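You operate a simulated robot arm through the tools that you are given. There is no shell and no other tool. Be economical: measure what you need, move in short steps, check, and stop when the job is done.

The job below is to be done with a simulated two-armed robot. You get a single attempt, and the scene is never put back.

TASK
Put the bolt box that the kit card names into the kit tote and carry the tote to the workbench.
Fine: draw the lock bar, which stays drawn; open the bolt drawer and shut it again, fingers clear; carry the tote in both hands to the workbench top. Set down upright: what you pick out.

It is judged by the outcome, as a careful person would: the job done as asked, and still so three seconds after it is handed in. It fails if anything else is knocked over, pushed out of place, dropped, spilled or broken.

THE ROBOT
Two 7-joint arms with two-finger parallel grippers on one trunk, on a base that drives. Base frame: it is fixed to the floor where the robot stands at the start and does not move with it; the origin is under the middle of the robot, x ahead of it, y to its left, z up. Readings come in m, degrees, newtons and seconds.
The left shoulder is at the start at [0.05, 0.161, 1.198], the right one opposite. With the tool pointing down near the work surface each hand reaches from about 0.22 to 0.68 m from the robot's upright axis, wherever it stands, measured 20 degrees to its own side. Places, roughly: bolt drawer [0.8, 0.1, 1.1]; lock bar [0.6, 0, 1.4]; tote [0.5, -0.8, 1]; workbench top [-1.1, -1.1, 0.9]. Payload 3.43 kg a hand.
The TCP of each hand is the grasp point between the finger pads, 0.03 m short of the fingertips. In the tool frame z runs along the fingers and y along their closing line. Largest opening 0.094 m; finger width 0.028, thickness 0.01; the body of the gripper, 0.05 by 0.096 m, starts 0.055 m behind the TCP.
Orientation is that of the tool frame in the base frame, as [roll, pitch, yaw] about the fixed x, y, z axes, in that order (R = Rz(yaw) Ry(pitch) Rx(roll)). With the fingers straight down and closing along the base's y, the tool's x points along the base's -x, its y along +y and its z along -z.

THE INTERFACE
- The arms move only by the tool apply_moves. It takes "left_motion", "right_motion" or both (then of equal length, played together; a hand with none holds still); each is a list of rows, each a list of 7 numbers: the shift along the base's x, y, z in m, then the turn, a rotation vector about the base's x, y, z in degrees, then the gripper command, from -1 (shut) to 1 (fully open), values between in proportion. In form: [[dx, dy, dz, rx, ry, rz, jaw], ...]. A call has 1 to 8 rows; each row is the pose to reach, as a shift and turn from the pose commanded when the call began. Rows are played at 5 a second. More than 0.05 m and 8.6 degrees between two rows, or a gripper value outside its range, and nothing of the call is played. Where a pose cannot be reached the arm comes as near as it can. A force on the tool above 40 N (or 10 N above the force at the start of the call, whichever is more), or a blocked arm, ends the call early, and 0.2 s more pass. The fingers move at their own pace (about 0.045 m/s each) and stop on an object; they squeeze with about 37 N. The grip force told is the motor's: it shows also when the fingers shut on nothing. Time passes only in rows, and 0.2 s behind the last, so rows that repeat a pose let the fingers close. It gives the time, the measured TCP pose, the force on the tool (base axes), the opening and the grip force at its end, in the units of the frame above (readings bear some noise), with the torque about the TCP (base axes, N m) and any sound that the robot's microphone picked up.
- Cameras (640 x 400 px; columns grow to the right, rows downward): "scene" is now at [0.1335, -0.0072, 1.3541]; the picture's right is [-0.08, -1.00, 0.00], its down [-0.24, 0.02, -0.97] and it looks along [0.97, -0.08, -0.24] (base axes); focal length 214 px, centre (320, 200). "left" rides on the left gripper at [0.076, -0.014, -0.102] in its tool frame; the picture's right is [0.18, 0.98, 0.00], its down [-0.75, 0.14, -0.64] and it looks along [-0.63, 0.12, 0.77] (tool axes); focal length 243 px, centre (320, 200). "right" rides on the right gripper at [0.076, 0.014, -0.102] in its tool frame; the picture's right is [-0.18, 0.98, 0.00], its down [-0.75, -0.14, -0.64] and it looks along [-0.63, -0.12, 0.77] (tool axes); focal length 243 px, centre (320, 200). There is no depth. A picture from a camera that has moved, and an enlarged one, comes with that camera's place and axes in the base frame and with its lens.
- grab_frame(camera): a new picture of that camera. It takes no simulated time.
- lift_body(by): slides the trunk up (or, below 0, down) by that many m; the arms and the scene camera ride with it, the base frame stays. It gives what a move gives, with no picture.
- roll_base(legs): drives the robot by 1 to 6 legs, each [ahead, left, turn to the left] in m, m and degrees, along the robot's own axes; the way and the turn of a leg run together, so that a leg with both is an arc; at most 1.5 m and 180 degrees a leg. The arms and the cameras ride along, it lands a little off, and it stops where it bumps. It gives what a move gives.
- head_to(pan, tilt): turns the head with the scene camera to pan (to the left, within 80 degrees either way) and tilt (down, from -29 to 69), counted from straight ahead of the robot. It gives what a move gives.
- zoom(camera, box): a new picture of the part [left, top, right, bottom] of that camera's present view, enlarged. It takes no simulated time.
- finish_job(): hands the job in; it is judged then, once.

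Go step by step. Nothing tells you exact positions but the pictures and the camera data: compare them with the known pose of the tool, close in by small moves and look again before you grip or let go. The budget is 120 turns and 92 pictures, counting those below and the enlarged ones. Unless the task says otherwise, let go and move clear before handing in, and close with one line.

The tools are called after "Request:" as a command line: name --argument value ..., lists and objects as JSON in quotes. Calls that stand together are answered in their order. apply_moves: Moves the arms, as the interface text tells. Its arguments: {"type":"object","properties":{"left_motion":{"type":"array"},"right_motion":{"type":"array"}},"required":[]} The other tools are called the same way: lift_body (by) slides the trunk up or down; roll_base (legs) drives the base; head_to (pan, tilt) turns the head that bears the scene camera; grab_frame (camera) takes a picture; zoom (camera, box) takes an enlarged picture of a part of a camera's view; finish_job () hands the job in.

At the start:

```text
time: 0.0
left_eef_pos: [0.4423, 0.1285, 0.9989]
left_ee_rot: [-180.0, -0.1, 180.0]
left_contact_force: [0.0, 0.4, 0.2]
left_moment: [-0.02, -0.01, -0.01]
left_gripper_width: 0.0939
left_grip_force: 0.1
right_eef_pos: [0.4333, -0.19, 0.9991]
right_ee_rot: [-180.0, -0.1, -180.0]
right_contact_force: [-0.2, -0.6, -0.1]
right_moment: [0.0, 0.04, 0.01]
right_gripper_width: 0.0941
right_grip_force: 0.0
trunk travel left (down, up): [-0.225, 0.042]
robot x, y, heading: [-0.0027, 0.0027, -0.0]
head pan, tilt: [-4.5, 14.0]
```

scene: 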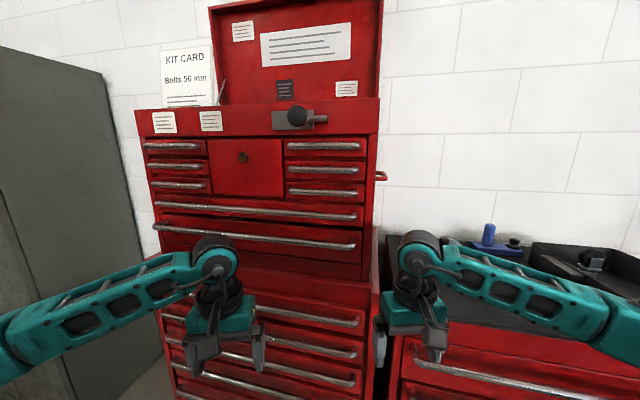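
right: 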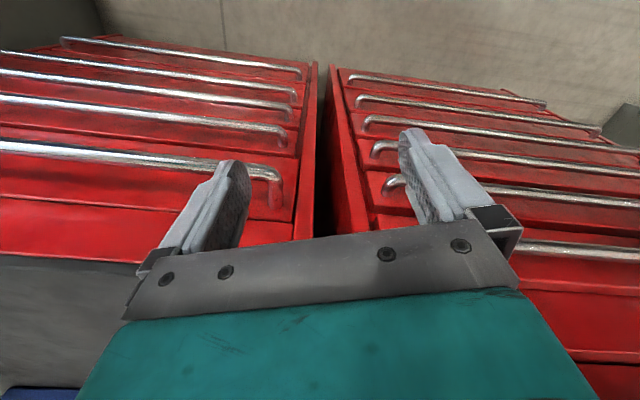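
left: 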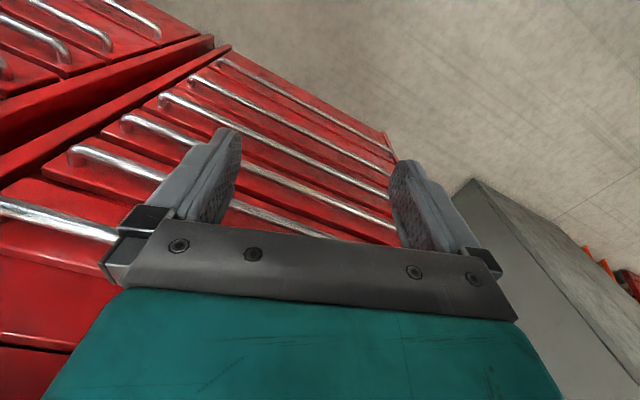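

I see a red tool chest with a kit card ("Bolts 50 mm"), several notes, and a lock bar knob on the upper rim. I'll read the card and notes enlarged.

Request:
zoom --camera "scene" --box '[130, 10, 250, 140]'

Request:
zoom --camera "scene" --box '[220, 10, 380, 140]'

Request:
zoom --camera "scene" --box '[130, 100, 390, 270]'

```text
3.08 times, centred on (190, 75) of scene
camera zoom: at [0.1335, -0.0072, 1.3541], right [-0.08, -1.0, 0.0], down [-0.24, 0.02, -0.97], along [0.97, -0.08, -0.24], focal length 660 px, centre (720, 585)
```

zoom: 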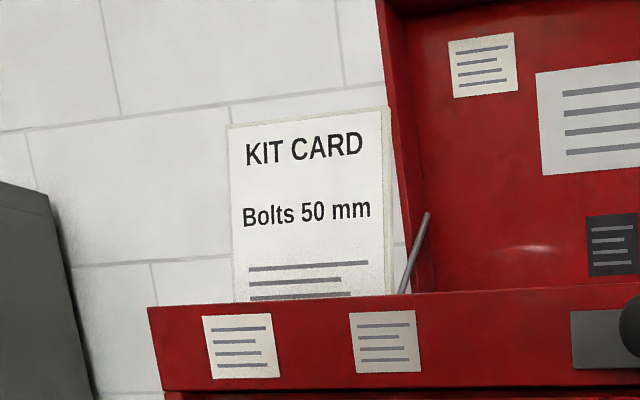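

```text
3.08 times, centred on (300, 75) of scene
camera zoom: at [0.1335, -0.0072, 1.3541], right [-0.08, -1.0, 0.0], down [-0.24, 0.02, -0.97], along [0.97, -0.08, -0.24], focal length 660 px, centre (382, 585)
```

zoom: 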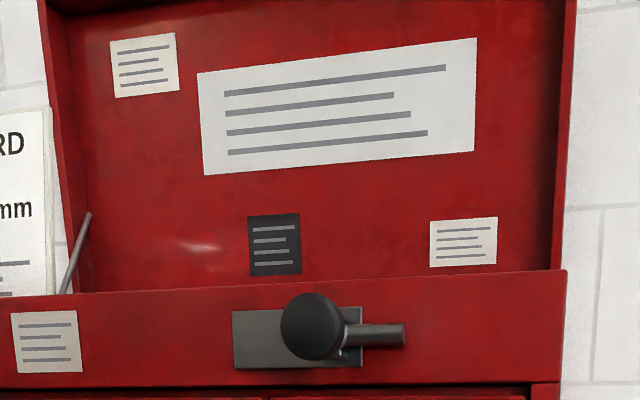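

```text
2.35 times, centred on (260, 185) of scene
camera zoom: at [0.1335, -0.0072, 1.3541], right [-0.08, -1.0, 0.0], down [-0.24, 0.02, -0.97], along [0.97, -0.08, -0.24], focal length 505 px, centre (461, 235)
```

zoom: 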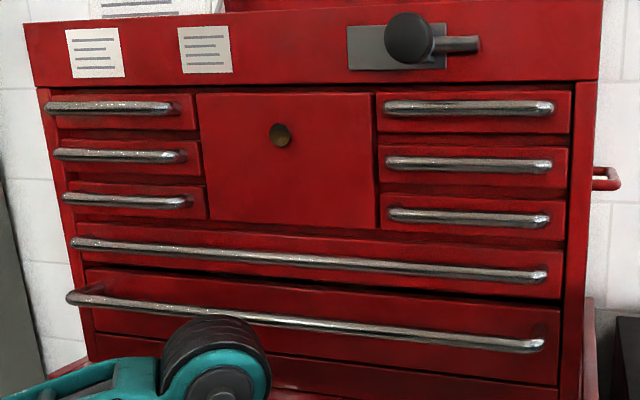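

The card says Bolts 50 mm; the lock bar is near [0.6, 0, 1.41] and the drawer's long handle near z 1.13. I'll look round for the tote and workbench.

Request:
head_to --pan -60 --tilt 25

Request:
grab_frame --camera "scene"

Request:
head_to --pan 0 --tilt 0

Request:
zoom --camera "scene" --box '[240, 130, 400, 230]'

```text
time: 1.2
left_eef_pos: [0.4403, 0.1281, 0.9999]
left_ee_rot: [-179.9, 0.0, 180.0]
left_contact_force: [0.4, 0.9, -0.1]
left_moment: [0.03, 0.05, 0.01]
left_gripper_width: 0.094
left_grip_force: 0.0
right_eef_pos: [0.4336, -0.1891, 0.9994]
right_ee_rot: [-180.0, 0.0, -180.0]
right_contact_force: [-0.2, 0.9, -1.0]
right_moment: [-0.02, -0.02, -0.02]
right_gripper_width: 0.0943
right_grip_force: 0.2
trunk travel left (down, up): [-0.225, 0.042]
robot x, y, heading: [0.0022, -0.0016, -0.1]
head pan, tilt: [-60.0, 25.0]
```

```text
85 pictures are left
camera scene: at [0.0865, -0.0795, 1.3362], right [-0.87, -0.5, 0.0], down [-0.21, 0.37, -0.91], along [0.45, -0.78, -0.42], focal length 214 px, centre (320, 200)
```

scene: 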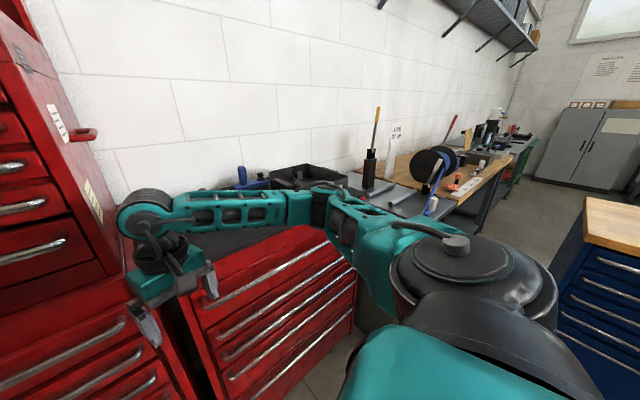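

```text
time: 2.5
left_eef_pos: [0.4418, 0.1287, 0.9998]
left_ee_rot: [-179.9, -0.1, -180.0]
left_contact_force: [0.7, 0.3, -0.6]
left_moment: [0.04, 0.0, 0.0]
left_gripper_width: 0.094
left_grip_force: 0.1
right_eef_pos: [0.4321, -0.1906, 0.9999]
right_ee_rot: [-179.9, 0.0, 180.0]
right_contact_force: [0.0, -0.4, 0.7]
right_moment: [0.01, 0.02, 0.03]
right_gripper_width: 0.0938
right_grip_force: 0.1
trunk travel left (down, up): [-0.225, 0.042]
robot x, y, heading: [-0.0004, 0.0025, 0.2]
head pan, tilt: [0.0, 0.0]
```

```text
4.00 times, centred on (320, 180) of scene
camera zoom: at [0.1304, 0.0001, 1.3765], right [0.0, -1.0, 0.0], down [0.0, 0.0, -1.0], along [1.0, 0.0, 0.0], focal length 858 px, centre (320, 280)
```

zoom: 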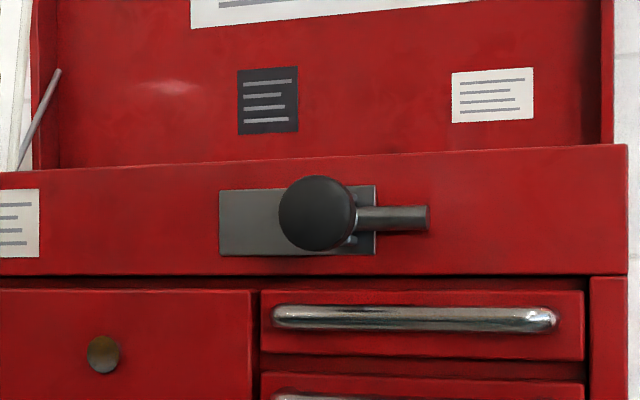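

The lock bar has a knob in front of a plate at about [0.6, 0, 1.41], with the rod poking out right; the tote sits on the low red cabinet to my right and the blue wood-topped bench stands right rear. I'll raise the left hand, fingers turning forward, for a closer look.

Request:
apply_moves --left_motion '[[-0.01, 0, 0.04, 0, -8.5, 0, 1], [-0.02, 0, 0.08, 0, -17, 0, 1], [-0.03, 0, 0.12, 0, -25.5, 0, 1], [-0.04, 0, 0.16, 0, -34, 0, 1], [-0.05, 0, 0.2, 0, -42.5, 0, 1], [-0.06, 0, 0.24, 0, -51, 0, 1], [-0.06, 0, 0.28, 0, -59.5, 0, 1], [-0.06, 0, 0.32, 0, -68, 0, 1]]'

Request:
apply_moves --left_motion '[[0, -0.02, 0.02, 0, -8, 0, 1], [0, -0.04, 0.04, 0, -16, 0, 1], [0, -0.06, 0.06, 0, -22, 0, 1], [0, -0.08, 0.07, 0, -22, 0, 1]]'

Request:
grab_frame --camera "left"

Request:
grab_frame --camera "scene"

```text
time: 4.3
left_eef_pos: [0.3835, 0.1275, 1.3189]
left_ee_rot: [180.0, 68.1, 180.0]
left_contact_force: [0.0, 0.9, 0.7]
left_moment: [0.01, -0.02, 0.03]
left_gripper_width: 0.0942
left_grip_force: 0.0
right_eef_pos: [0.4334, -0.1902, 1.0001]
right_ee_rot: [-180.0, 0.0, -180.0]
right_contact_force: [0.2, -0.3, 0.1]
right_moment: [0.02, 0.01, -0.03]
right_gripper_width: 0.0941
right_grip_force: 0.2
trunk travel left (down, up): [-0.225, 0.042]
robot x, y, heading: [0.0003, -0.004, -0.3]
head pan, tilt: [0.0, 0.0]
```

```text
time: 5.3
left_eef_pos: [0.3825, 0.0487, 1.3902]
left_ee_rot: [17.7, 89.9, 17.8]
left_contact_force: [0.0, 1.2, 0.4]
left_moment: [0.01, 0.02, 0.03]
left_gripper_width: 0.0939
left_grip_force: 0.1
right_eef_pos: [0.4331, -0.1896, 0.9998]
right_ee_rot: [-179.9, -0.1, 179.9]
right_contact_force: [-0.1, -0.8, -0.1]
right_moment: [0.03, 0.01, 0.01]
right_gripper_width: 0.0941
right_grip_force: 0.1
trunk travel left (down, up): [-0.225, 0.042]
robot x, y, heading: [0.0025, -0.004, 0.1]
head pan, tilt: [0.0, 0.0]
```

```text
83 pictures are left
camera left: at [0.2793, 0.0343, 1.3146], right [0.0, 0.98, -0.18], down [-0.64, 0.14, 0.75], along [0.77, 0.12, 0.63], focal length 243 px, centre (320, 200)
```

left: 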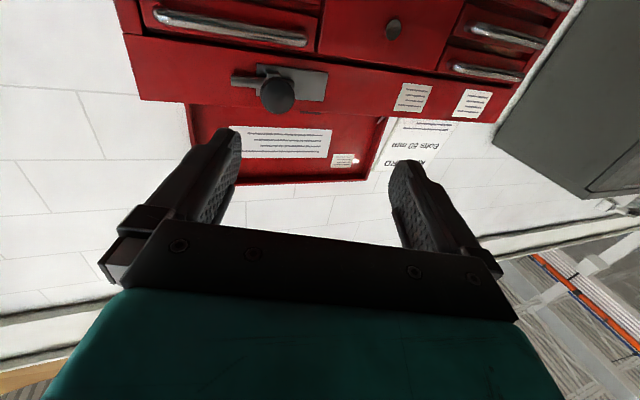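

```text
82 pictures are left
camera scene: at [0.1303, -0.0004, 1.3765], right [0.0, -1.0, 0.0], down [0.0, 0.0, -1.0], along [1.0, 0.0, 0.0], focal length 214 px, centre (320, 200)
```

scene: 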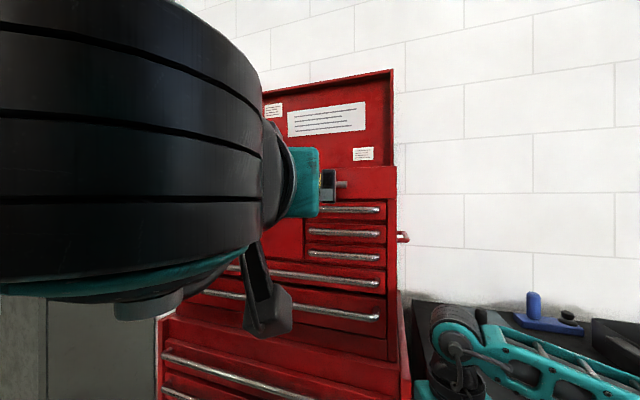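

The knob triangulates to about [0.575, 0.001, 1.411]. I'll zoom on it from the hand camera to tell which way it draws.

Request:
zoom --camera "left" --box '[210, 50, 350, 130]'

```text
4.57 times, centred on (280, 90) of left
camera zoom: at [0.2793, 0.0343, 1.3146], right [0.0, 0.98, -0.18], down [-0.64, 0.14, 0.75], along [0.77, 0.12, 0.63], focal length 1109 px, centre (503, 703)
```

zoom: 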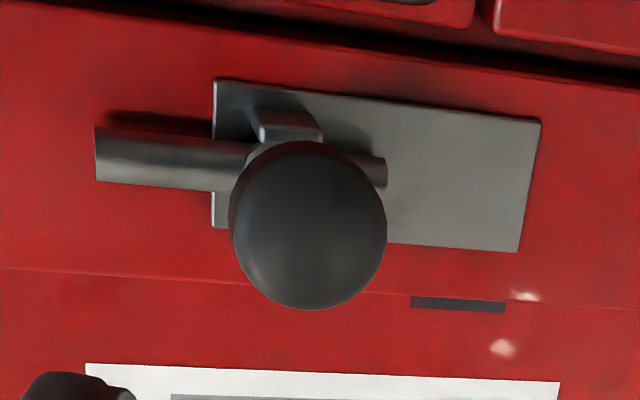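

The rod rides in a bracket with empty plate on the +y side, so it should draw to the left (+y). I'll bring the open hand in front of the knob and check.

Request:
apply_moves --left_motion '[[0.0, -0.024, 0.01, 0, 0, 0, 1], [0.0, -0.048, 0.021, 0, 0, 0, 1], [0.04, -0.048, 0.021, 0, 0, 0, 1], [0.08, -0.048, 0.021, 0, 0, 0, 1], [0.12, -0.048, 0.021, 0, 0, 0, 1]]'

Request:
grab_frame --camera "left"

```text
time: 6.5
left_eef_pos: [0.5013, 0.0015, 1.4089]
left_ee_rot: [-49.8, 90.0, -49.7]
left_contact_force: [-0.9, -0.3, -0.3]
left_moment: [0.02, 0.01, 0.01]
left_gripper_width: 0.0939
left_grip_force: 0.0
right_eef_pos: [0.433, -0.1897, 1.0002]
right_ee_rot: [-180.0, 0.0, -180.0]
right_contact_force: [0.1, 1.0, 0.1]
right_moment: [-0.02, 0.02, 0.05]
right_gripper_width: 0.0941
right_grip_force: 0.0
trunk travel left (down, up): [-0.225, 0.042]
robot x, y, heading: [-0.0016, 0.0005, 0.0]
head pan, tilt: [0.0, 0.0]
```

```text
80 pictures are left
camera left: at [0.4002, -0.0121, 1.3335], right [0.0, 0.98, -0.18], down [-0.64, 0.14, 0.75], along [0.77, 0.12, 0.63], focal length 243 px, centre (320, 200)
```

left: 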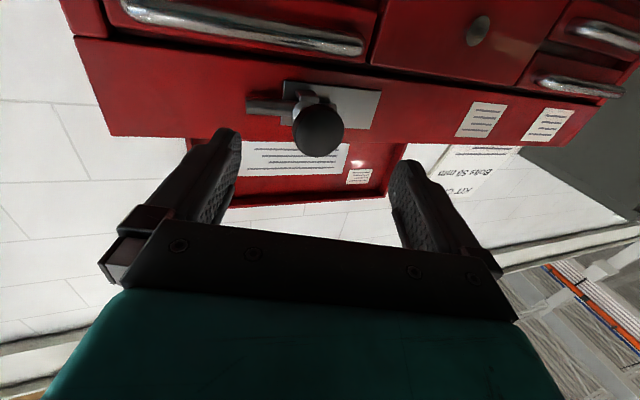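

Knob lies centred between the fingers, still at x≈0.578. I'll advance about 0.06 and close.

Request:
apply_moves --left_motion '[[0.03, 0, 0.001, 0, 0, 0, 1], [0.062, 0, 0.002, 0, 0, 0, 1], [0.062, 0, 0.002, 0, 0, 0, 0], [0.062, 0, 0.002, 0, 0, 0, -1], [0.062, 0, 0.002, 0, 0, 0, -1], [0.062, 0, 0.002, 0, 0, 0, -1]]'

Request:
grab_frame --camera "left"

```text
time: 8.0
left_eef_pos: [0.5623, 0.001, 1.412]
left_ee_rot: [-11.0, 90.0, -11.1]
left_contact_force: [2.2, 0.2, 0.2]
left_moment: [-0.01, -0.01, -0.19]
left_gripper_width: 0.0426
left_grip_force: 33.0
right_eef_pos: [0.4329, -0.1893, 0.9991]
right_ee_rot: [-180.0, 0.0, -180.0]
right_contact_force: [-0.4, -0.2, 0.7]
right_moment: [0.0, 0.02, -0.01]
right_gripper_width: 0.0939
right_grip_force: 0.1
trunk travel left (down, up): [-0.225, 0.042]
robot x, y, heading: [-0.0018, 0.0015, 0.1]
head pan, tilt: [0.0, 0.0]
```

```text
79 pictures are left
camera left: at [0.4604, -0.0125, 1.3365], right [0.0, 0.98, -0.18], down [-0.64, 0.14, 0.75], along [0.77, 0.12, 0.63], focal length 243 px, centre (320, 200)
```

left: 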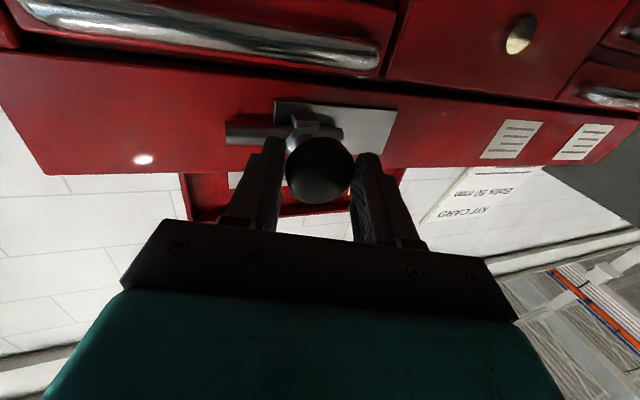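

The knob is held. The chest is yawed about 17° (its left side farther), so the bar's line runs along about (0.286, 0.958); I'll slide it to the left in small steps.

Request:
apply_moves --left_motion '[[0.003, 0.01, 0.002, 0, 0, 0, -1], [0.006, 0.02, 0.002, 0, 0, 0, -1], [0.0085, 0.029, 0.002, 0, 0, 0, -1], [0.0115, 0.038, 0.002, 0, 0, 0, -1], [0.0145, 0.048, 0.002, 0, 0, 0, -1]]'

Request:
grab_frame --camera "left"

```text
time: 9.2
left_eef_pos: [0.5755, 0.0404, 1.412]
left_ee_rot: [132.3, 89.5, 131.5]
left_contact_force: [-12.0, -17.9, -20.1]
left_moment: [0.04, 0.46, -0.25]
left_gripper_width: 0.0425
left_grip_force: 45.0
right_eef_pos: [0.4326, -0.1935, 0.9997]
right_ee_rot: [179.9, 0.0, 180.0]
right_contact_force: [0.0, -0.2, 0.4]
right_moment: [0.0, 0.01, -0.04]
right_gripper_width: 0.0941
right_grip_force: 0.0
trunk travel left (down, up): [-0.225, 0.042]
robot x, y, heading: [-0.0004, -0.0018, -0.1]
head pan, tilt: [0.0, 0.0]
```

```text
78 pictures are left
camera left: at [0.4726, 0.028, 1.3374], right [0.01, 0.98, -0.18], down [-0.64, 0.15, 0.76], along [0.77, 0.1, 0.63], focal length 243 px, centre (320, 200)
```

left: 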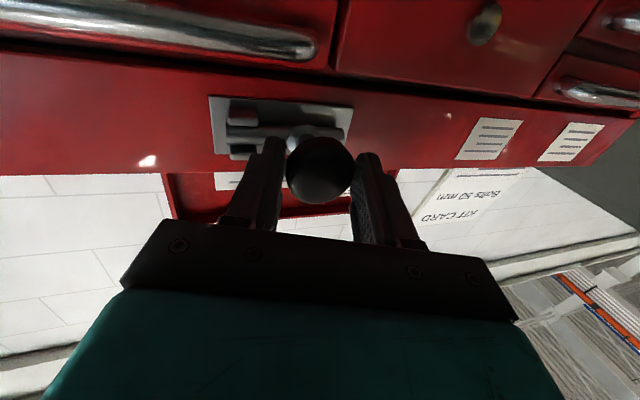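

The bar slid about 0.04 m and now meets a stop, its rod end within the plate. I'll ease off, release and back out, and see that it stays.

Request:
apply_moves --left_motion '[[-0.003, -0.008, -0.002, 0, 0, 0, -1], [-0.003, -0.008, -0.002, 0, 0, 0, 0.5], [-0.003, -0.008, -0.002, 0, 0, 0, 1], [-0.003, -0.008, -0.002, 0, 0, 0, 1], [-0.04, -0.002, -0.002, 0, 0, 0, 1], [-0.08, -0.002, -0.002, 0, 0, 0, 1], [-0.12, -0.002, -0.012, 0, 0, 0, 1]]'

Request:
grab_frame --camera "left"

```text
time: 10.8
left_eef_pos: [0.4581, 0.0447, 1.4024]
left_ee_rot: [148.6, 90.0, 148.6]
left_contact_force: [0.4, -0.4, -0.2]
left_moment: [-0.01, -0.01, -0.03]
left_gripper_width: 0.0941
left_grip_force: 0.2
right_eef_pos: [0.4331, -0.1901, 0.9997]
right_ee_rot: [180.0, 0.0, -179.9]
right_contact_force: [-0.3, 0.0, -0.4]
right_moment: [0.0, 0.02, -0.01]
right_gripper_width: 0.0939
right_grip_force: 0.2
trunk travel left (down, up): [-0.225, 0.042]
robot x, y, heading: [-0.0006, 0.0, 0.3]
head pan, tilt: [0.0, 0.0]
```

```text
77 pictures are left
camera left: at [0.3562, 0.0314, 1.3262], right [0.0, 0.98, -0.18], down [-0.64, 0.14, 0.75], along [0.77, 0.12, 0.63], focal length 243 px, centre (320, 200)
```

left: 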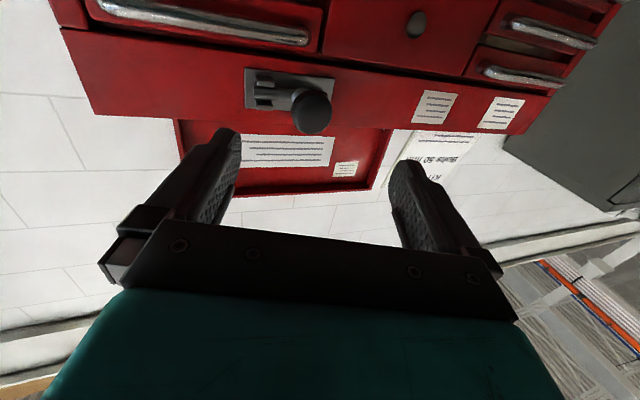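

The bar stays drawn. The drawer's long handle has its centre near [0.63, 0.14, 1.14], and the chest's inward direction is about (0.958, −0.286). I'll bring the left hand in front of it with fingers closing vertically.

Request:
apply_moves --left_motion '[[-0.02, 0.02, -0.02, 8.5, 0, 0, 1], [-0.03, 0.04, -0.05, 17, 0, 0, 1], [-0.03, 0.06, -0.08, 25.5, 0, 0, 1], [-0.03, 0.08, -0.11, 34, 0, 0, 1], [-0.02, 0.1, -0.14, 42.5, 0, 0, 1], [-0.01, 0.12, -0.17, 51, 0, 0, 1], [0, 0.13, -0.2, 59.5, 0, 0, 1], [0, 0.13, -0.23, 68, 0, 0, 1]]'

Request:
apply_moves --left_motion '[[0.01, 0, -0.02, 8, 0, 0, 1], [0.02, 0, -0.03, 16, 0, 0, 1], [0.03, 0, -0.03, 22, 0, 0, 1]]'

Request:
apply_moves --left_motion '[[0, 0, 0, 0, 0, -8.3, 1], [0, 0, 0, 0, 0, -16.6, 1]]'

Request:
head_to --pan 10 --tilt 25

Request:
grab_frame --camera "left"

Request:
grab_frame --camera "scene"

```text
time: 12.6
left_eef_pos: [0.4524, 0.1468, 1.1903]
left_ee_rot: [90.2, 21.9, 90.4]
left_contact_force: [-0.5, -0.6, -0.4]
left_moment: [0.02, -0.01, 0.06]
left_gripper_width: 0.0943
left_grip_force: 0.1
left hand out of reach, approached as far as the arm can: row 6, 7, 8
right_eef_pos: [0.4331, -0.191, 0.9996]
right_ee_rot: [179.9, 0.0, 180.0]
right_contact_force: [-1.2, -1.0, -0.6]
right_moment: [0.01, -0.04, -0.01]
right_gripper_width: 0.0939
right_grip_force: 0.1
trunk travel left (down, up): [-0.225, 0.042]
robot x, y, heading: [-0.0004, -0.002, 0.1]
head pan, tilt: [0.0, 0.0]
```

```text
time: 13.3
left_eef_pos: [0.4762, 0.1293, 1.1701]
left_ee_rot: [90.1, -0.2, 90.2]
left_contact_force: [-1.0, -0.1, 0.2]
left_moment: [-0.01, 0.02, 0.0]
left_gripper_width: 0.0941
left_grip_force: 0.0
left hand out of reach, approached as far as the arm can: row 1, 2, 3
right_eef_pos: [0.432, -0.1894, 0.9996]
right_ee_rot: [180.0, -0.1, 180.0]
right_contact_force: [-0.1, 0.8, 0.6]
right_moment: [-0.04, -0.03, -0.01]
right_gripper_width: 0.094
right_grip_force: 0.0
trunk travel left (down, up): [-0.225, 0.042]
robot x, y, heading: [0.0012, -0.0004, 0.1]
head pan, tilt: [0.0, 0.0]
```

```text
time: 13.9
left_eef_pos: [0.4414, 0.0565, 1.2105]
left_ee_rot: [90.6, 0.0, 74.9]
left_contact_force: [0.3, -0.2, -0.2]
left_moment: [-0.03, -0.04, 0.03]
left_gripper_width: 0.0938
left_grip_force: 0.2
left hand out of reach, approached as far as the arm can: row 1, 2
right_eef_pos: [0.4328, -0.19, 1.0005]
right_ee_rot: [-179.9, 0.0, 180.0]
right_contact_force: [0.4, 0.1, 0.1]
right_moment: [-0.01, -0.03, 0.01]
right_gripper_width: 0.0942
right_grip_force: 0.0
trunk travel left (down, up): [-0.225, 0.042]
robot x, y, heading: [-0.002, 0.0, 0.1]
head pan, tilt: [0.0, 0.0]
```

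```text
time: 14.8
left_eef_pos: [0.444, 0.0566, 1.2101]
left_ee_rot: [90.5, 0.0, 75.2]
left_contact_force: [-0.5, -0.1, -0.1]
left_moment: [0.0, -0.02, -0.02]
left_gripper_width: 0.0939
left_grip_force: 0.1
right_eef_pos: [0.4328, -0.1893, 1.0003]
right_ee_rot: [180.0, 0.0, 180.0]
right_contact_force: [0.0, -0.3, 0.1]
right_moment: [0.05, -0.01, 0.0]
right_gripper_width: 0.0943
right_grip_force: 0.0
trunk travel left (down, up): [-0.225, 0.042]
robot x, y, heading: [-0.0019, -0.003, 0.1]
head pan, tilt: [10.0, 25.0]
```

```text
76 pictures are left
camera left: at [0.364, 0.157, 1.1976], right [0.06, 0.18, 0.98], down [-0.81, -0.56, 0.15], along [0.58, -0.81, 0.11], focal length 243 px, centre (320, 200)
```

left: 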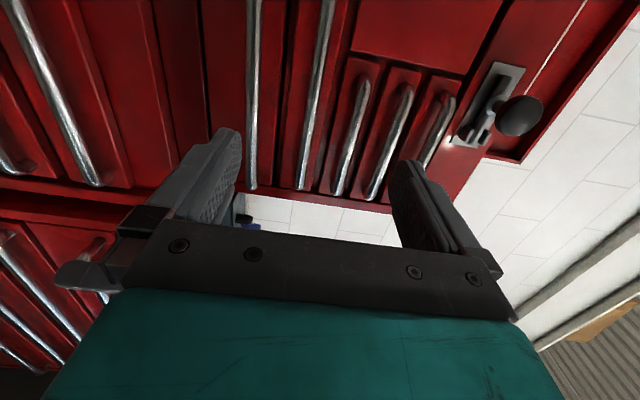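

```text
75 pictures are left
camera scene: at [0.1311, 0.0162, 1.3362], right [0.17, -0.98, 0.0], down [-0.42, -0.07, -0.91], along [0.89, 0.16, -0.42], focal length 214 px, centre (320, 200)
```

scene: 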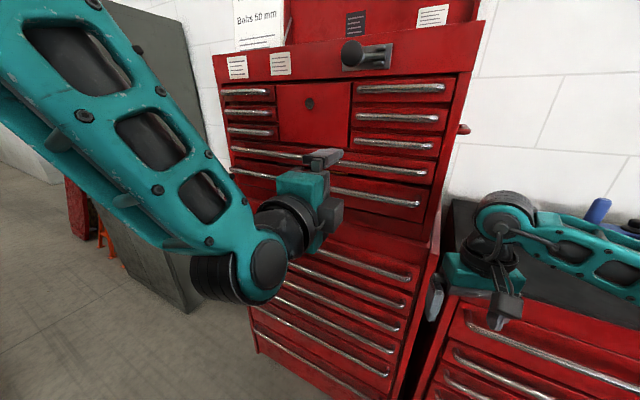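

Rolling this way the left arm hits its limits. I'll roll the hand the other way (camera on the inner side) and see whether that reaches.

Request:
apply_moves --left_motion '[[0, 0.02, 0, -8.05, 2.4, 0, 1], [0, 0.04, 0, -16.1, 4.8, 0, 1], [0, 0.06, 0, -24.1, 7.2, 0, 1], [0, 0.08, 0, -32.2, 9.6, 0, 1], [0, 0.1, 0, -40.2, 12, 0, 1], [0, 0.11, 0, -48.3, 14.4, 0, 1], [0, 0.12, 0, -56.3, 16.8, 0, 1], [0, 0.12, 0, -64.4, 19.2, 0, 1]]'

Request:
apply_moves --left_motion '[[0, 0, 0, -8.05, 2.4, 0, 1], [0, 0, 0, -16.1, 4.8, 0, 1], [0, 0, 0, -24.1, 7.2, 0, 1], [0, 0, 0, -32.2, 9.6, 0, 1], [0, 0, 0, -40.2, 12, 0, 1], [0, 0, 0, -48.3, 14.4, 0, 1], [0, 0, 0, -56.3, 16.8, 0, 1], [0, 0, 0, -64.4, 19.2, 0, 1]]'

Request:
apply_moves --left_motion '[[0, 0, 0, -8.05, 2.4, 0, 1], [0, 0, 0, -16.1, 4.8, 0, 1], [0, 0, 0, -24.1, 7.2, 0, 1], [0, 0, 0, -32.2, 9.6, 0, 1], [0, 0, 0, -40.2, 12, 0, 1], [0, 0, 0, -43.6, 13, 0, 1]]'

Request:
grab_frame --camera "left"

```text
time: 16.8
left_eef_pos: [0.4109, 0.0545, 1.2825]
left_ee_rot: [81.1, 43.4, 49.9]
left_contact_force: [-0.2, 0.3, 1.1]
left_moment: [-0.03, -0.05, 0.02]
left_gripper_width: 0.0941
left_grip_force: 0.1
left hand out of reach, approached as far as the arm can: row 1, 2, 3, 4, 5, 6, 7, 8
right_eef_pos: [0.4335, -0.1914, 0.9992]
right_ee_rot: [180.0, 0.0, 179.9]
right_contact_force: [0.1, -0.2, -0.6]
right_moment: [0.03, 0.01, -0.03]
right_gripper_width: 0.094
right_grip_force: 0.0
trunk travel left (down, up): [-0.225, 0.042]
robot x, y, heading: [-0.0012, -0.0025, -0.3]
head pan, tilt: [10.0, 25.0]
stopped in row 8 (left hand): the arm was blocked; the commanded pose is now the measured one
```

```text
time: 18.6
left_eef_pos: [0.4369, 0.1235, 1.2351]
left_ee_rot: [-40.8, 64.6, -64.9]
left_contact_force: [-0.3, 0.5, -0.1]
left_moment: [0.03, 0.01, -0.03]
left_gripper_width: 0.094
left_grip_force: 0.0
left hand out of reach, approached as far as the arm can: row 1, 2, 3, 4, 5, 6, 7, 8
right_eef_pos: [0.4326, -0.1896, 0.9999]
right_ee_rot: [180.0, 0.0, 179.9]
right_contact_force: [-0.5, -0.6, -0.6]
right_moment: [0.0, 0.0, 0.01]
right_gripper_width: 0.0939
right_grip_force: 0.0
trunk travel left (down, up): [-0.225, 0.042]
robot x, y, heading: [0.0001, 0.0001, -0.1]
head pan, tilt: [10.0, 25.0]
```

```text
time: 19.2
left_eef_pos: [0.4408, 0.1396, 1.2228]
left_ee_rot: [-44.6, 65.3, -65.9]
left_contact_force: [-0.7, 0.9, 0.9]
left_moment: [0.0, -0.03, 0.02]
left_gripper_width: 0.0942
left_grip_force: 0.1
left hand out of reach, approached as far as the arm can: row 1, 2
right_eef_pos: [0.4321, -0.1909, 0.9999]
right_ee_rot: [-180.0, 0.0, 179.9]
right_contact_force: [0.0, 0.1, 0.1]
right_moment: [0.02, 0.03, 0.02]
right_gripper_width: 0.0941
right_grip_force: 0.1
trunk travel left (down, up): [-0.225, 0.042]
robot x, y, heading: [-0.0009, 0.0044, -0.1]
head pan, tilt: [10.0, 25.0]
stopped in row 2 (left hand): the arm was blocked; the commanded pose is now the measured one
```

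```text
74 pictures are left
camera left: at [0.3564, 0.1297, 1.1284], right [0.41, 0.79, -0.46], down [-0.65, 0.61, 0.45], along [0.63, 0.11, 0.77], focal length 243 px, centre (320, 200)
```

left: 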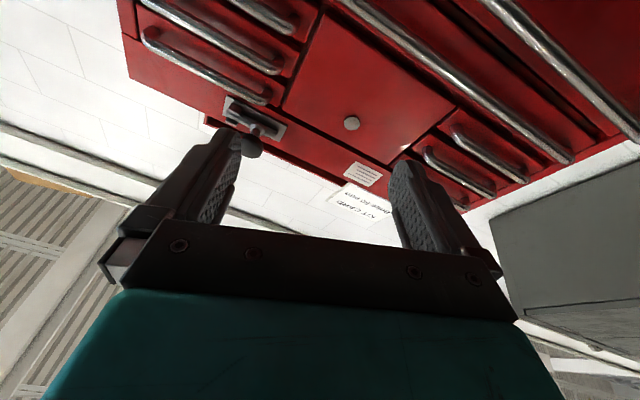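

The left wrist can't roll here comfortably. Better: shift the base left so the right hand (mirror image roll, inward yaw natural) opens the drawer, and the left hand stays free to pick; I'll first return the left hand to fingers-down.

Request:
apply_moves --left_motion '[[-0.01, 0.01, -0.01, 2.58, 7.84, 0, 1], [-0.02, 0.02, -0.02, 5.16, 15.68, 0, 1], [-0.03, 0.02, -0.03, 7.74, 23.5, 0, 1], [-0.04, 0.02, -0.04, 10.3, 31.4, 0, 1], [-0.04, 0.02, -0.05, 12.9, 39.2, 0, 1], [-0.04, 0.02, -0.06, 15.5, 47, 0, 1], [-0.04, 0.02, -0.07, 18.1, 54.9, 0, 1], [-0.04, 0.02, -0.08, 20.6, 62.7, 0, 1]]'

Request:
apply_moves --left_motion '[[0, 0, -0.01, 2.58, 7.84, 0, 1], [0, 0, -0.02, 5.16, 15.68, 0, 1], [0, 0, -0.03, 7.74, 23.5, 0, 1], [0, 0, -0.03, 10.3, 31.4, 0, 1], [0, 0, -0.03, 12.9, 39.2, 0, 1]]'

Request:
roll_base --legs '[[-0.08, 0, 0], [0, 0.28, 0]]'

```text
time: 21.0
left_eef_pos: [0.3998, 0.1595, 1.1415]
left_ee_rot: [-164.5, 38.6, -174.8]
left_contact_force: [-0.5, 1.0, 0.4]
left_moment: [0.0, 0.01, -0.01]
left_gripper_width: 0.0941
left_grip_force: 0.0
left hand out of reach, approached as far as the arm can: row 1, 2, 3, 4, 5, 6
right_eef_pos: [0.433, -0.1902, 1.0005]
right_ee_rot: [180.0, 0.0, 179.8]
right_contact_force: [-0.1, -0.2, -0.1]
right_moment: [-0.02, 0.0, 0.01]
right_gripper_width: 0.0941
right_grip_force: 0.0
trunk travel left (down, up): [-0.225, 0.042]
robot x, y, heading: [0.0022, 0.0008, -0.1]
head pan, tilt: [10.0, 25.0]
```

```text
time: 22.2
left_eef_pos: [0.4015, 0.1608, 1.1126]
left_ee_rot: [-179.6, -0.2, 179.9]
left_contact_force: [0.7, 0.8, -0.2]
left_moment: [0.04, 0.05, -0.02]
left_gripper_width: 0.0941
left_grip_force: 0.1
right_eef_pos: [0.4333, -0.1902, 1.0001]
right_ee_rot: [-179.9, 0.0, 179.8]
right_contact_force: [-1.1, 0.5, -0.3]
right_moment: [-0.01, 0.02, -0.04]
right_gripper_width: 0.0938
right_grip_force: 0.0
trunk travel left (down, up): [-0.225, 0.042]
robot x, y, heading: [0.0038, -0.0003, -0.1]
head pan, tilt: [10.0, 25.0]
```

```text
time: 25.9
left_eef_pos: [0.3205, 0.4415, 1.113]
left_ee_rot: [-179.7, -0.1, -180.0]
left_contact_force: [0.3, 0.5, 0.8]
left_moment: [0.0, 0.0, -0.02]
left_gripper_width: 0.0942
left_grip_force: 0.2
right_eef_pos: [0.3529, 0.0916, 0.9993]
right_ee_rot: [180.0, 0.0, -179.8]
right_contact_force: [0.2, -0.5, -0.3]
right_moment: [-0.01, 0.03, 0.0]
right_gripper_width: 0.094
right_grip_force: 0.1
trunk travel left (down, up): [-0.225, 0.042]
robot x, y, heading: [-0.0806, 0.2804, 0.4]
head pan, tilt: [10.0, 25.0]
```

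The base is now left and back. I'll bring the right hand forward-pointing, then roll it −90° and yaw to face the drawer.

Request:
apply_moves --right_motion '[[0, 0, 0.02, 0, -8.5, 0, 1], [0.01, 0.01, 0.04, 0, -17, 0, 1], [0.02, 0.02, 0.06, 0, -25.5, 0, 1], [0.03, 0.03, 0.08, 0, -34, 0, 1], [0.05, 0.04, 0.1, 0, -42.5, 0, 1], [0.07, 0.05, 0.12, 0, -51, 0, 1], [0.09, 0.06, 0.14, 0, -59.5, 0, 1], [0.11, 0.07, 0.15, 0, -68, 0, 1]]'

Request:
apply_moves --right_motion '[[0.01, 0, 0, 0, -8, 0, 1], [0.02, 0, 0, 0, -16, 0, 1], [0.03, 0, 0, 0, -22, 0, 1]]'

Request:
apply_moves --right_motion '[[0, 0, 0, -8.5, 0, 0, 1], [0, 0, 0, -17, 0, 0, 1], [0, 0, 0, -25.5, 0, 0, 1], [0, 0, 0, -34, 0, 0, 1], [0, 0, 0, -42.5, 0, 0, 1], [0, 0, 0, -51, 0, 0, 1], [0, 0, 0, -59.5, 0, 0, 1], [0, 0, 0, -68, 0, 0, 1]]'

Request:
apply_moves --right_motion '[[0, 0, 0, -8, 0, 0, 1], [0, 0, 0, -16, 0, 0, 1], [0, 0, 0, -22, 0, 0, 1]]'

Request:
apply_moves --right_motion '[[0, 0, 0, 0, 0, -8.3, 1], [0, 0, 0, 0, 0, -16.6, 1]]'

Request:
grab_frame --camera "right"

Request:
grab_frame --camera "scene"

```text
time: 27.7
left_eef_pos: [0.3199, 0.4407, 1.1125]
left_ee_rot: [-179.5, -0.1, -180.0]
left_contact_force: [0.1, -0.7, -1.1]
left_moment: [0.03, -0.01, 0.01]
left_gripper_width: 0.0939
left_grip_force: 0.0
right_eef_pos: [0.464, 0.1614, 1.1512]
right_ee_rot: [-179.8, 68.0, -179.8]
right_contact_force: [0.1, -0.5, 0.0]
right_moment: [0.03, -0.03, 0.05]
right_gripper_width: 0.0942
right_grip_force: 0.0
trunk travel left (down, up): [-0.225, 0.042]
robot x, y, heading: [-0.0808, 0.2797, 0.1]
head pan, tilt: [10.0, 25.0]
```

```text
time: 28.5
left_eef_pos: [0.3188, 0.4424, 1.113]
left_ee_rot: [-179.5, -0.1, 180.0]
left_contact_force: [-0.5, -0.7, -0.3]
left_moment: [0.0, 0.02, 0.01]
left_gripper_width: 0.094
left_grip_force: 0.0
right_eef_pos: [0.4888, 0.1816, 1.1624]
right_ee_rot: [-166.4, 89.7, -166.6]
right_contact_force: [1.0, -0.8, -0.1]
right_moment: [0.0, 0.03, 0.05]
right_gripper_width: 0.0938
right_grip_force: 0.1
right hand out of reach, approached as far as the arm can: row 2, 3
trunk travel left (down, up): [-0.225, 0.042]
robot x, y, heading: [-0.0794, 0.2794, -0.0]
head pan, tilt: [10.0, 25.0]
```

```text
time: 30.3
left_eef_pos: [0.32, 0.4409, 1.112]
left_ee_rot: [-179.6, -0.2, -180.0]
left_contact_force: [-0.3, -0.3, 0.4]
left_moment: [0.01, -0.01, 0.03]
left_gripper_width: 0.0938
left_grip_force: 0.2
right_eef_pos: [0.4899, 0.1806, 1.1615]
right_ee_rot: [-90.2, 21.8, -90.4]
right_contact_force: [0.6, 0.2, 0.6]
right_moment: [-0.04, 0.0, 0.01]
right_gripper_width: 0.0942
right_grip_force: 0.0
trunk travel left (down, up): [-0.225, 0.042]
robot x, y, heading: [-0.0776, 0.2813, 0.2]
head pan, tilt: [10.0, 25.0]
```

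```text
time: 31.1
left_eef_pos: [0.3207, 0.44, 1.1127]
left_ee_rot: [-179.6, -0.1, -179.9]
left_contact_force: [0.1, 0.5, 0.2]
left_moment: [-0.01, 0.03, 0.01]
left_gripper_width: 0.0939
left_grip_force: 0.1
right_eef_pos: [0.4878, 0.1794, 1.1625]
right_ee_rot: [-90.1, -0.2, -90.3]
right_contact_force: [-0.6, 0.2, -0.2]
right_moment: [0.0, -0.02, 0.01]
right_gripper_width: 0.0941
right_grip_force: 0.0
trunk travel left (down, up): [-0.225, 0.042]
robot x, y, heading: [-0.079, 0.2814, 0.4]
head pan, tilt: [10.0, 25.0]
```

```text
time: 31.7
left_eef_pos: [0.3204, 0.4407, 1.1136]
left_ee_rot: [-179.6, -0.1, 179.9]
left_contact_force: [-0.3, -0.1, -0.7]
left_moment: [0.0, -0.02, -0.01]
left_gripper_width: 0.0938
left_grip_force: 0.1
right_eef_pos: [0.4893, 0.1789, 1.1613]
right_ee_rot: [-90.0, -0.1, -106.7]
right_contact_force: [0.2, 0.5, 0.9]
right_moment: [-0.01, 0.01, 0.04]
right_gripper_width: 0.0941
right_grip_force: 0.0
trunk travel left (down, up): [-0.225, 0.042]
robot x, y, heading: [-0.0811, 0.2802, 0.1]
head pan, tilt: [10.0, 25.0]
```

```text
73 pictures are left
camera right: at [0.3693, 0.1358, 1.1464], right [0.05, 0.17, -0.98], down [-0.4, 0.91, 0.14], along [0.92, 0.38, 0.12], focal length 243 px, centre (320, 200)
```

right: 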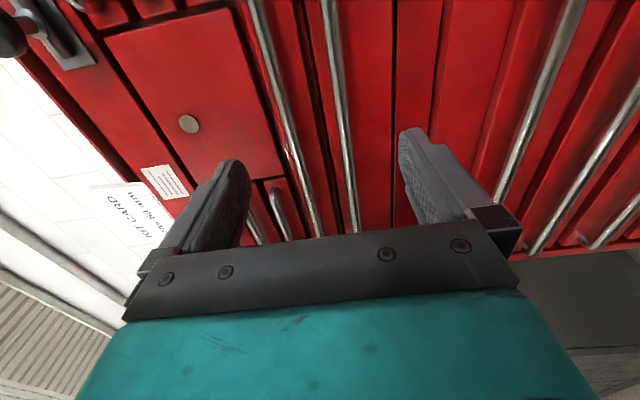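

```text
72 pictures are left
camera scene: at [0.05, 0.2966, 1.3361], right [0.18, -0.98, 0.0], down [-0.42, -0.07, -0.91], along [0.89, 0.16, -0.42], focal length 214 px, centre (320, 200)
```

scene: 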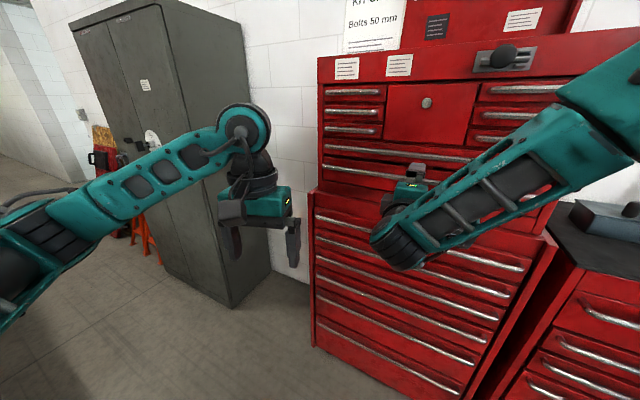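

This orientation works; the handle is at z≈1.144 and the two fingers straddle it off-centre. I'll half close the jaw to clear the handle above, lower 0.018 and approach.

Request:
apply_moves --right_motion '[[0, 0, -0.01, 0, 0, 0, 0.4], [0, 0, -0.018, 0, 0, 0, -0.1], [0, 0, -0.018, 0, 0, 0, -0.1], [0.0288, -0.0086, -0.018, 0, 0, 0, -0.1], [0.0575, -0.0172, -0.018, 0, 0, 0, -0.1], [0.0862, -0.0258, -0.018, 0, 0, 0, -0.1]]'

Request:
grab_frame --camera "right"

```text
time: 33.1
left_eef_pos: [0.3198, 0.4414, 1.1121]
left_ee_rot: [-179.5, 0.0, 179.9]
left_contact_force: [0.0, 0.5, -0.4]
left_moment: [-0.01, 0.01, 0.01]
left_gripper_width: 0.0941
left_grip_force: 0.1
right_eef_pos: [0.5769, 0.1536, 1.1409]
right_ee_rot: [-90.1, -0.1, -106.5]
right_contact_force: [0.0, -0.6, 0.6]
right_moment: [0.0, 0.02, -0.01]
right_gripper_width: 0.0421
right_grip_force: 0.1
trunk travel left (down, up): [-0.225, 0.042]
robot x, y, heading: [-0.0814, 0.2782, 0.4]
head pan, tilt: [10.0, 25.0]
```

```text
71 pictures are left
camera right: at [0.4579, 0.1086, 1.128], right [0.05, 0.17, -0.98], down [-0.4, 0.91, 0.14], along [0.92, 0.39, 0.12], focal length 243 px, centre (320, 200)
```

right: 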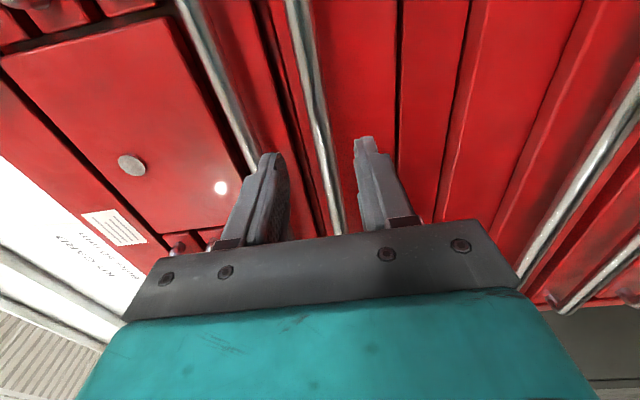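

Handle lies between the fingers; I'll advance about 0.05 and close on it.

Request:
apply_moves --right_motion '[[0.024, -0.0072, 0, 0, 0, 0, -0.1], [0.036, -0.011, 0, 0, 0, 0, -0.1], [0.0479, -0.0143, 0, 0, 0, 0, -0.1]]'

Request:
grab_frame --camera "right"

```text
time: 33.9
left_eef_pos: [0.3167, 0.4403, 1.1147]
left_ee_rot: [-179.7, 0.2, -180.0]
left_contact_force: [-0.2, 0.9, -0.3]
left_moment: [-0.02, -0.04, -0.03]
left_gripper_width: 0.094
left_grip_force: 0.1
right_eef_pos: [0.6177, 0.1409, 1.1432]
right_ee_rot: [-90.0, -0.1, -106.5]
right_contact_force: [-36.1, 3.4, -3.5]
right_moment: [-0.03, -0.95, -0.65]
right_gripper_width: 0.0405
right_grip_force: 0.0
trunk travel left (down, up): [-0.225, 0.042]
robot x, y, heading: [-0.0769, 0.2809, 0.1]
head pan, tilt: [10.0, 25.0]
```

```text
70 pictures are left
camera right: at [0.4986, 0.0967, 1.1296], right [0.05, 0.17, -0.98], down [-0.4, 0.91, 0.14], along [0.91, 0.39, 0.12], focal length 243 px, centre (320, 200)
```

right: 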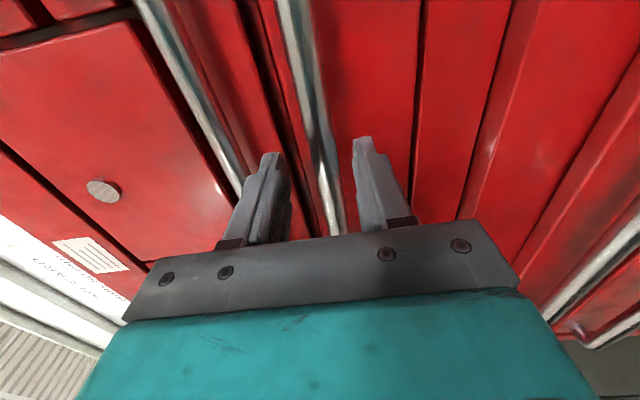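

The fingertips touch the drawer front. I'll back off slightly and close on the handle.

Request:
apply_moves --right_motion '[[-0.0134, 0.004, 0, 0, 0, 0, -0.1], [-0.0134, 0.004, 0, 0, 0, 0, -1], [-0.0134, 0.004, 0, 0, 0, 0, -1], [-0.0134, 0.004, 0, 0, 0, 0, -1]]'

Request:
grab_frame --camera "right"

```text
time: 34.9
left_eef_pos: [0.3209, 0.4399, 1.1121]
left_ee_rot: [-179.6, -0.2, 180.0]
left_contact_force: [0.0, -0.6, 0.1]
left_moment: [0.01, -0.01, -0.02]
left_gripper_width: 0.0941
left_grip_force: 0.0
right_eef_pos: [0.6105, 0.1417, 1.1397]
right_ee_rot: [-90.3, 0.0, -106.7]
right_contact_force: [-2.2, -1.0, -10.3]
right_moment: [0.33, 0.25, -0.29]
right_gripper_width: 0.0157
right_grip_force: 39.7
trunk travel left (down, up): [-0.225, 0.042]
robot x, y, heading: [-0.0829, 0.2791, 0.3]
head pan, tilt: [10.0, 25.0]
```

```text
69 pictures are left
camera right: at [0.4916, 0.0982, 1.1265], right [0.05, 0.18, -0.98], down [-0.4, 0.91, 0.14], along [0.92, 0.38, 0.11], focal length 243 px, centre (320, 200)
```

right: 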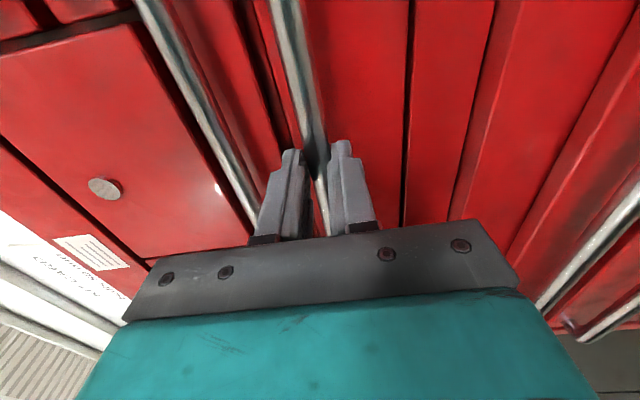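

The handle is gripped (16 mm). Now pull the drawer out along (−0.958, 0.286).

Request:
apply_moves --right_motion '[[-0.012, 0.0035, -0.002, 0, 0, 0, -1], [-0.036, 0.0107, -0.002, 0, 0, 0, -1], [-0.06, 0.0179, -0.002, 0, 0, 0, -1], [-0.084, 0.025, -0.002, 0, 0, 0, -1], [-0.108, 0.032, -0.002, 0, 0, 0, -1], [-0.132, 0.0394, -0.002, 0, 0, 0, -1]]'

Request:
grab_frame --camera "scene"

```text
time: 36.3
left_eef_pos: [0.3203, 0.4416, 1.1124]
left_ee_rot: [-179.6, -0.1, -179.9]
left_contact_force: [-0.3, 0.7, 0.8]
left_moment: [0.0, 0.04, -0.02]
left_gripper_width: 0.0942
left_grip_force: 0.0
right_eef_pos: [0.4771, 0.1844, 1.1404]
right_ee_rot: [-90.1, -0.3, -106.4]
right_contact_force: [-0.1, 7.9, -10.6]
right_moment: [0.39, 0.37, -0.6]
right_gripper_width: 0.0156
right_grip_force: 44.9
trunk travel left (down, up): [-0.225, 0.042]
robot x, y, heading: [-0.0774, 0.2785, 0.2]
head pan, tilt: [10.0, 25.0]
```

```text
68 pictures are left
camera scene: at [0.0507, 0.2973, 1.336], right [0.18, -0.98, 0.0], down [-0.42, -0.08, -0.91], along [0.89, 0.16, -0.42], focal length 214 px, centre (320, 200)
```

scene: 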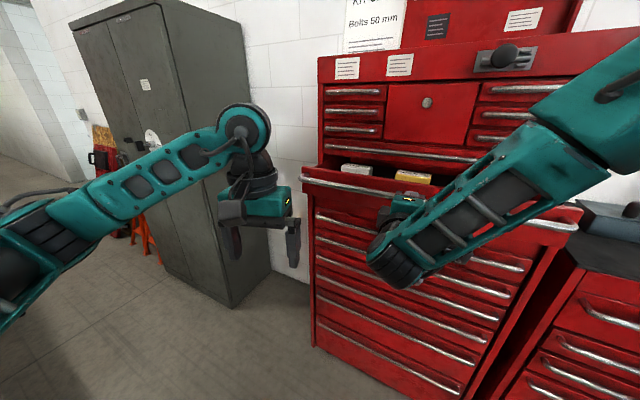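

The drawer opens and small boxes appear inside. I'll pull about 0.1 m further.

Request:
apply_moves --right_motion '[[-0.024, 0.0062, -0.001, 0, 0, 0, -1], [-0.048, 0.0125, -0.001, 0, 0, 0, -1], [-0.072, 0.0197, -0.001, 0, 0, 0, -1], [-0.096, 0.027, -0.001, 0, 0, 0, -1]]'

Request:
head_to --pan -5 --tilt 30

Request:
grab_frame --camera "scene"

```text
time: 37.3
left_eef_pos: [0.3209, 0.4438, 1.112]
left_ee_rot: [-179.5, 0.0, -180.0]
left_contact_force: [-1.0, -0.1, 0.2]
left_moment: [-0.01, -0.03, 0.02]
left_gripper_width: 0.0939
left_grip_force: 0.2
right_eef_pos: [0.3824, 0.2157, 1.1401]
right_ee_rot: [-90.1, -0.2, -106.2]
right_contact_force: [4.1, 23.9, -6.4]
right_moment: [0.38, 0.09, -0.29]
right_gripper_width: 0.0158
right_grip_force: 45.2
trunk travel left (down, up): [-0.225, 0.042]
robot x, y, heading: [-0.0802, 0.2802, 0.3]
head pan, tilt: [10.0, 25.0]
```

```text
time: 38.1
left_eef_pos: [0.3208, 0.4429, 1.1136]
left_ee_rot: [-179.4, -0.2, -180.0]
left_contact_force: [-0.4, -0.2, -0.2]
left_moment: [0.02, -0.02, 0.03]
left_gripper_width: 0.0937
left_grip_force: 0.1
right_eef_pos: [0.3823, 0.2148, 1.1387]
right_ee_rot: [-90.0, -0.1, -106.3]
right_contact_force: [5.8, 25.1, -6.1]
right_moment: [0.42, 0.04, 0.53]
right_gripper_width: 0.0159
right_grip_force: 44.6
trunk travel left (down, up): [-0.225, 0.042]
robot x, y, heading: [-0.0832, 0.2822, 0.2]
head pan, tilt: [-5.0, 30.0]
```

```text
67 pictures are left
camera scene: at [0.0507, 0.276, 1.328], right [-0.08, -1.0, 0.0], down [-0.5, 0.04, -0.87], along [0.86, -0.07, -0.5], focal length 214 px, centre (320, 200)
```

scene: 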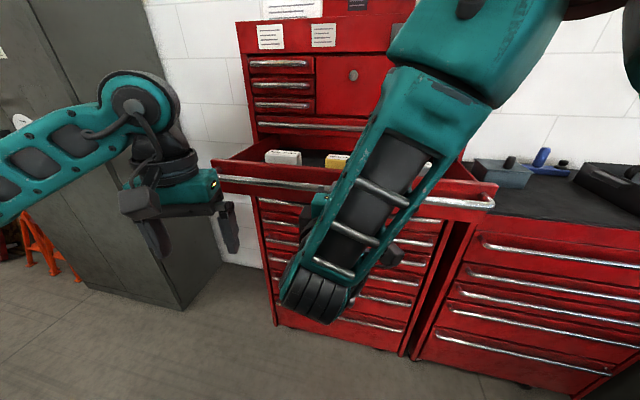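

Drawer is out about 0.24 m, showing a grey-white and a yellow box at the back. I'll relieve the side force, let go of the handle, and drive back to clear the right hand.

Request:
apply_moves --right_motion '[[0, 0.004, -0.001, 0, 0, 0, -1], [0, 0.004, -0.001, 0, 0, 0, 0], [0, 0.004, -0.001, 0, 0, 0, 0.6], [0, 0.004, -0.001, 0, 0, 0, 0.6]]'

Request:
roll_base --legs '[[-0.14, 0.04, 0]]'

Request:
grab_frame --camera "scene"

Request:
grab_frame --camera "right"

```text
time: 39.1
left_eef_pos: [0.3192, 0.4406, 1.1127]
left_ee_rot: [-179.7, -0.1, 180.0]
left_contact_force: [0.5, -0.3, -0.5]
left_moment: [0.01, 0.01, 0.04]
left_gripper_width: 0.0939
left_grip_force: 0.0
right_eef_pos: [0.3821, 0.2127, 1.1393]
right_ee_rot: [-90.0, -0.1, -106.7]
right_contact_force: [0.4, -0.1, -1.0]
right_moment: [0.01, 0.03, 0.01]
right_gripper_width: 0.0752
right_grip_force: 0.1
trunk travel left (down, up): [-0.225, 0.042]
robot x, y, heading: [-0.0838, 0.2797, 0.2]
head pan, tilt: [-5.0, 30.0]
```

```text
time: 40.4
left_eef_pos: [0.1785, 0.4783, 1.1129]
left_ee_rot: [-179.6, 0.0, 179.7]
left_contact_force: [-0.7, -0.3, 0.1]
left_moment: [0.01, -0.03, 0.01]
left_gripper_width: 0.0937
left_grip_force: 0.2
right_eef_pos: [0.2391, 0.2505, 1.14]
right_ee_rot: [-89.9, -0.1, -106.9]
right_contact_force: [-0.5, 0.5, 0.4]
right_moment: [0.03, 0.01, 0.03]
right_gripper_width: 0.0748
right_grip_force: 0.0
trunk travel left (down, up): [-0.225, 0.042]
robot x, y, heading: [-0.2261, 0.3187, -0.3]
head pan, tilt: [-5.0, 30.0]
```

```text
66 pictures are left
camera scene: at [-0.0925, 0.3107, 1.3283], right [-0.09, -1.0, 0.0], down [-0.5, 0.04, -0.87], along [0.86, -0.08, -0.5], focal length 214 px, centre (320, 200)
```

scene: 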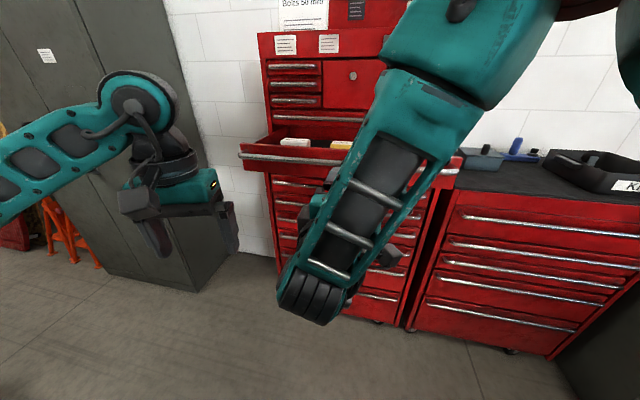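

```text
65 pictures are left
camera right: at [0.1201, 0.2072, 1.125], right [0.05, 0.17, -0.98], down [-0.4, 0.91, 0.14], along [0.92, 0.38, 0.12], focal length 243 px, centre (320, 200)
```

right: 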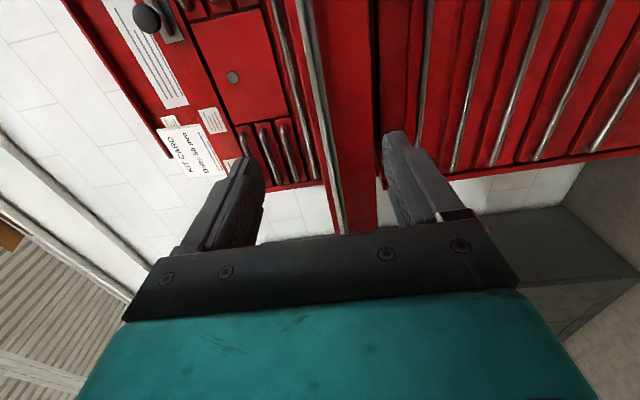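

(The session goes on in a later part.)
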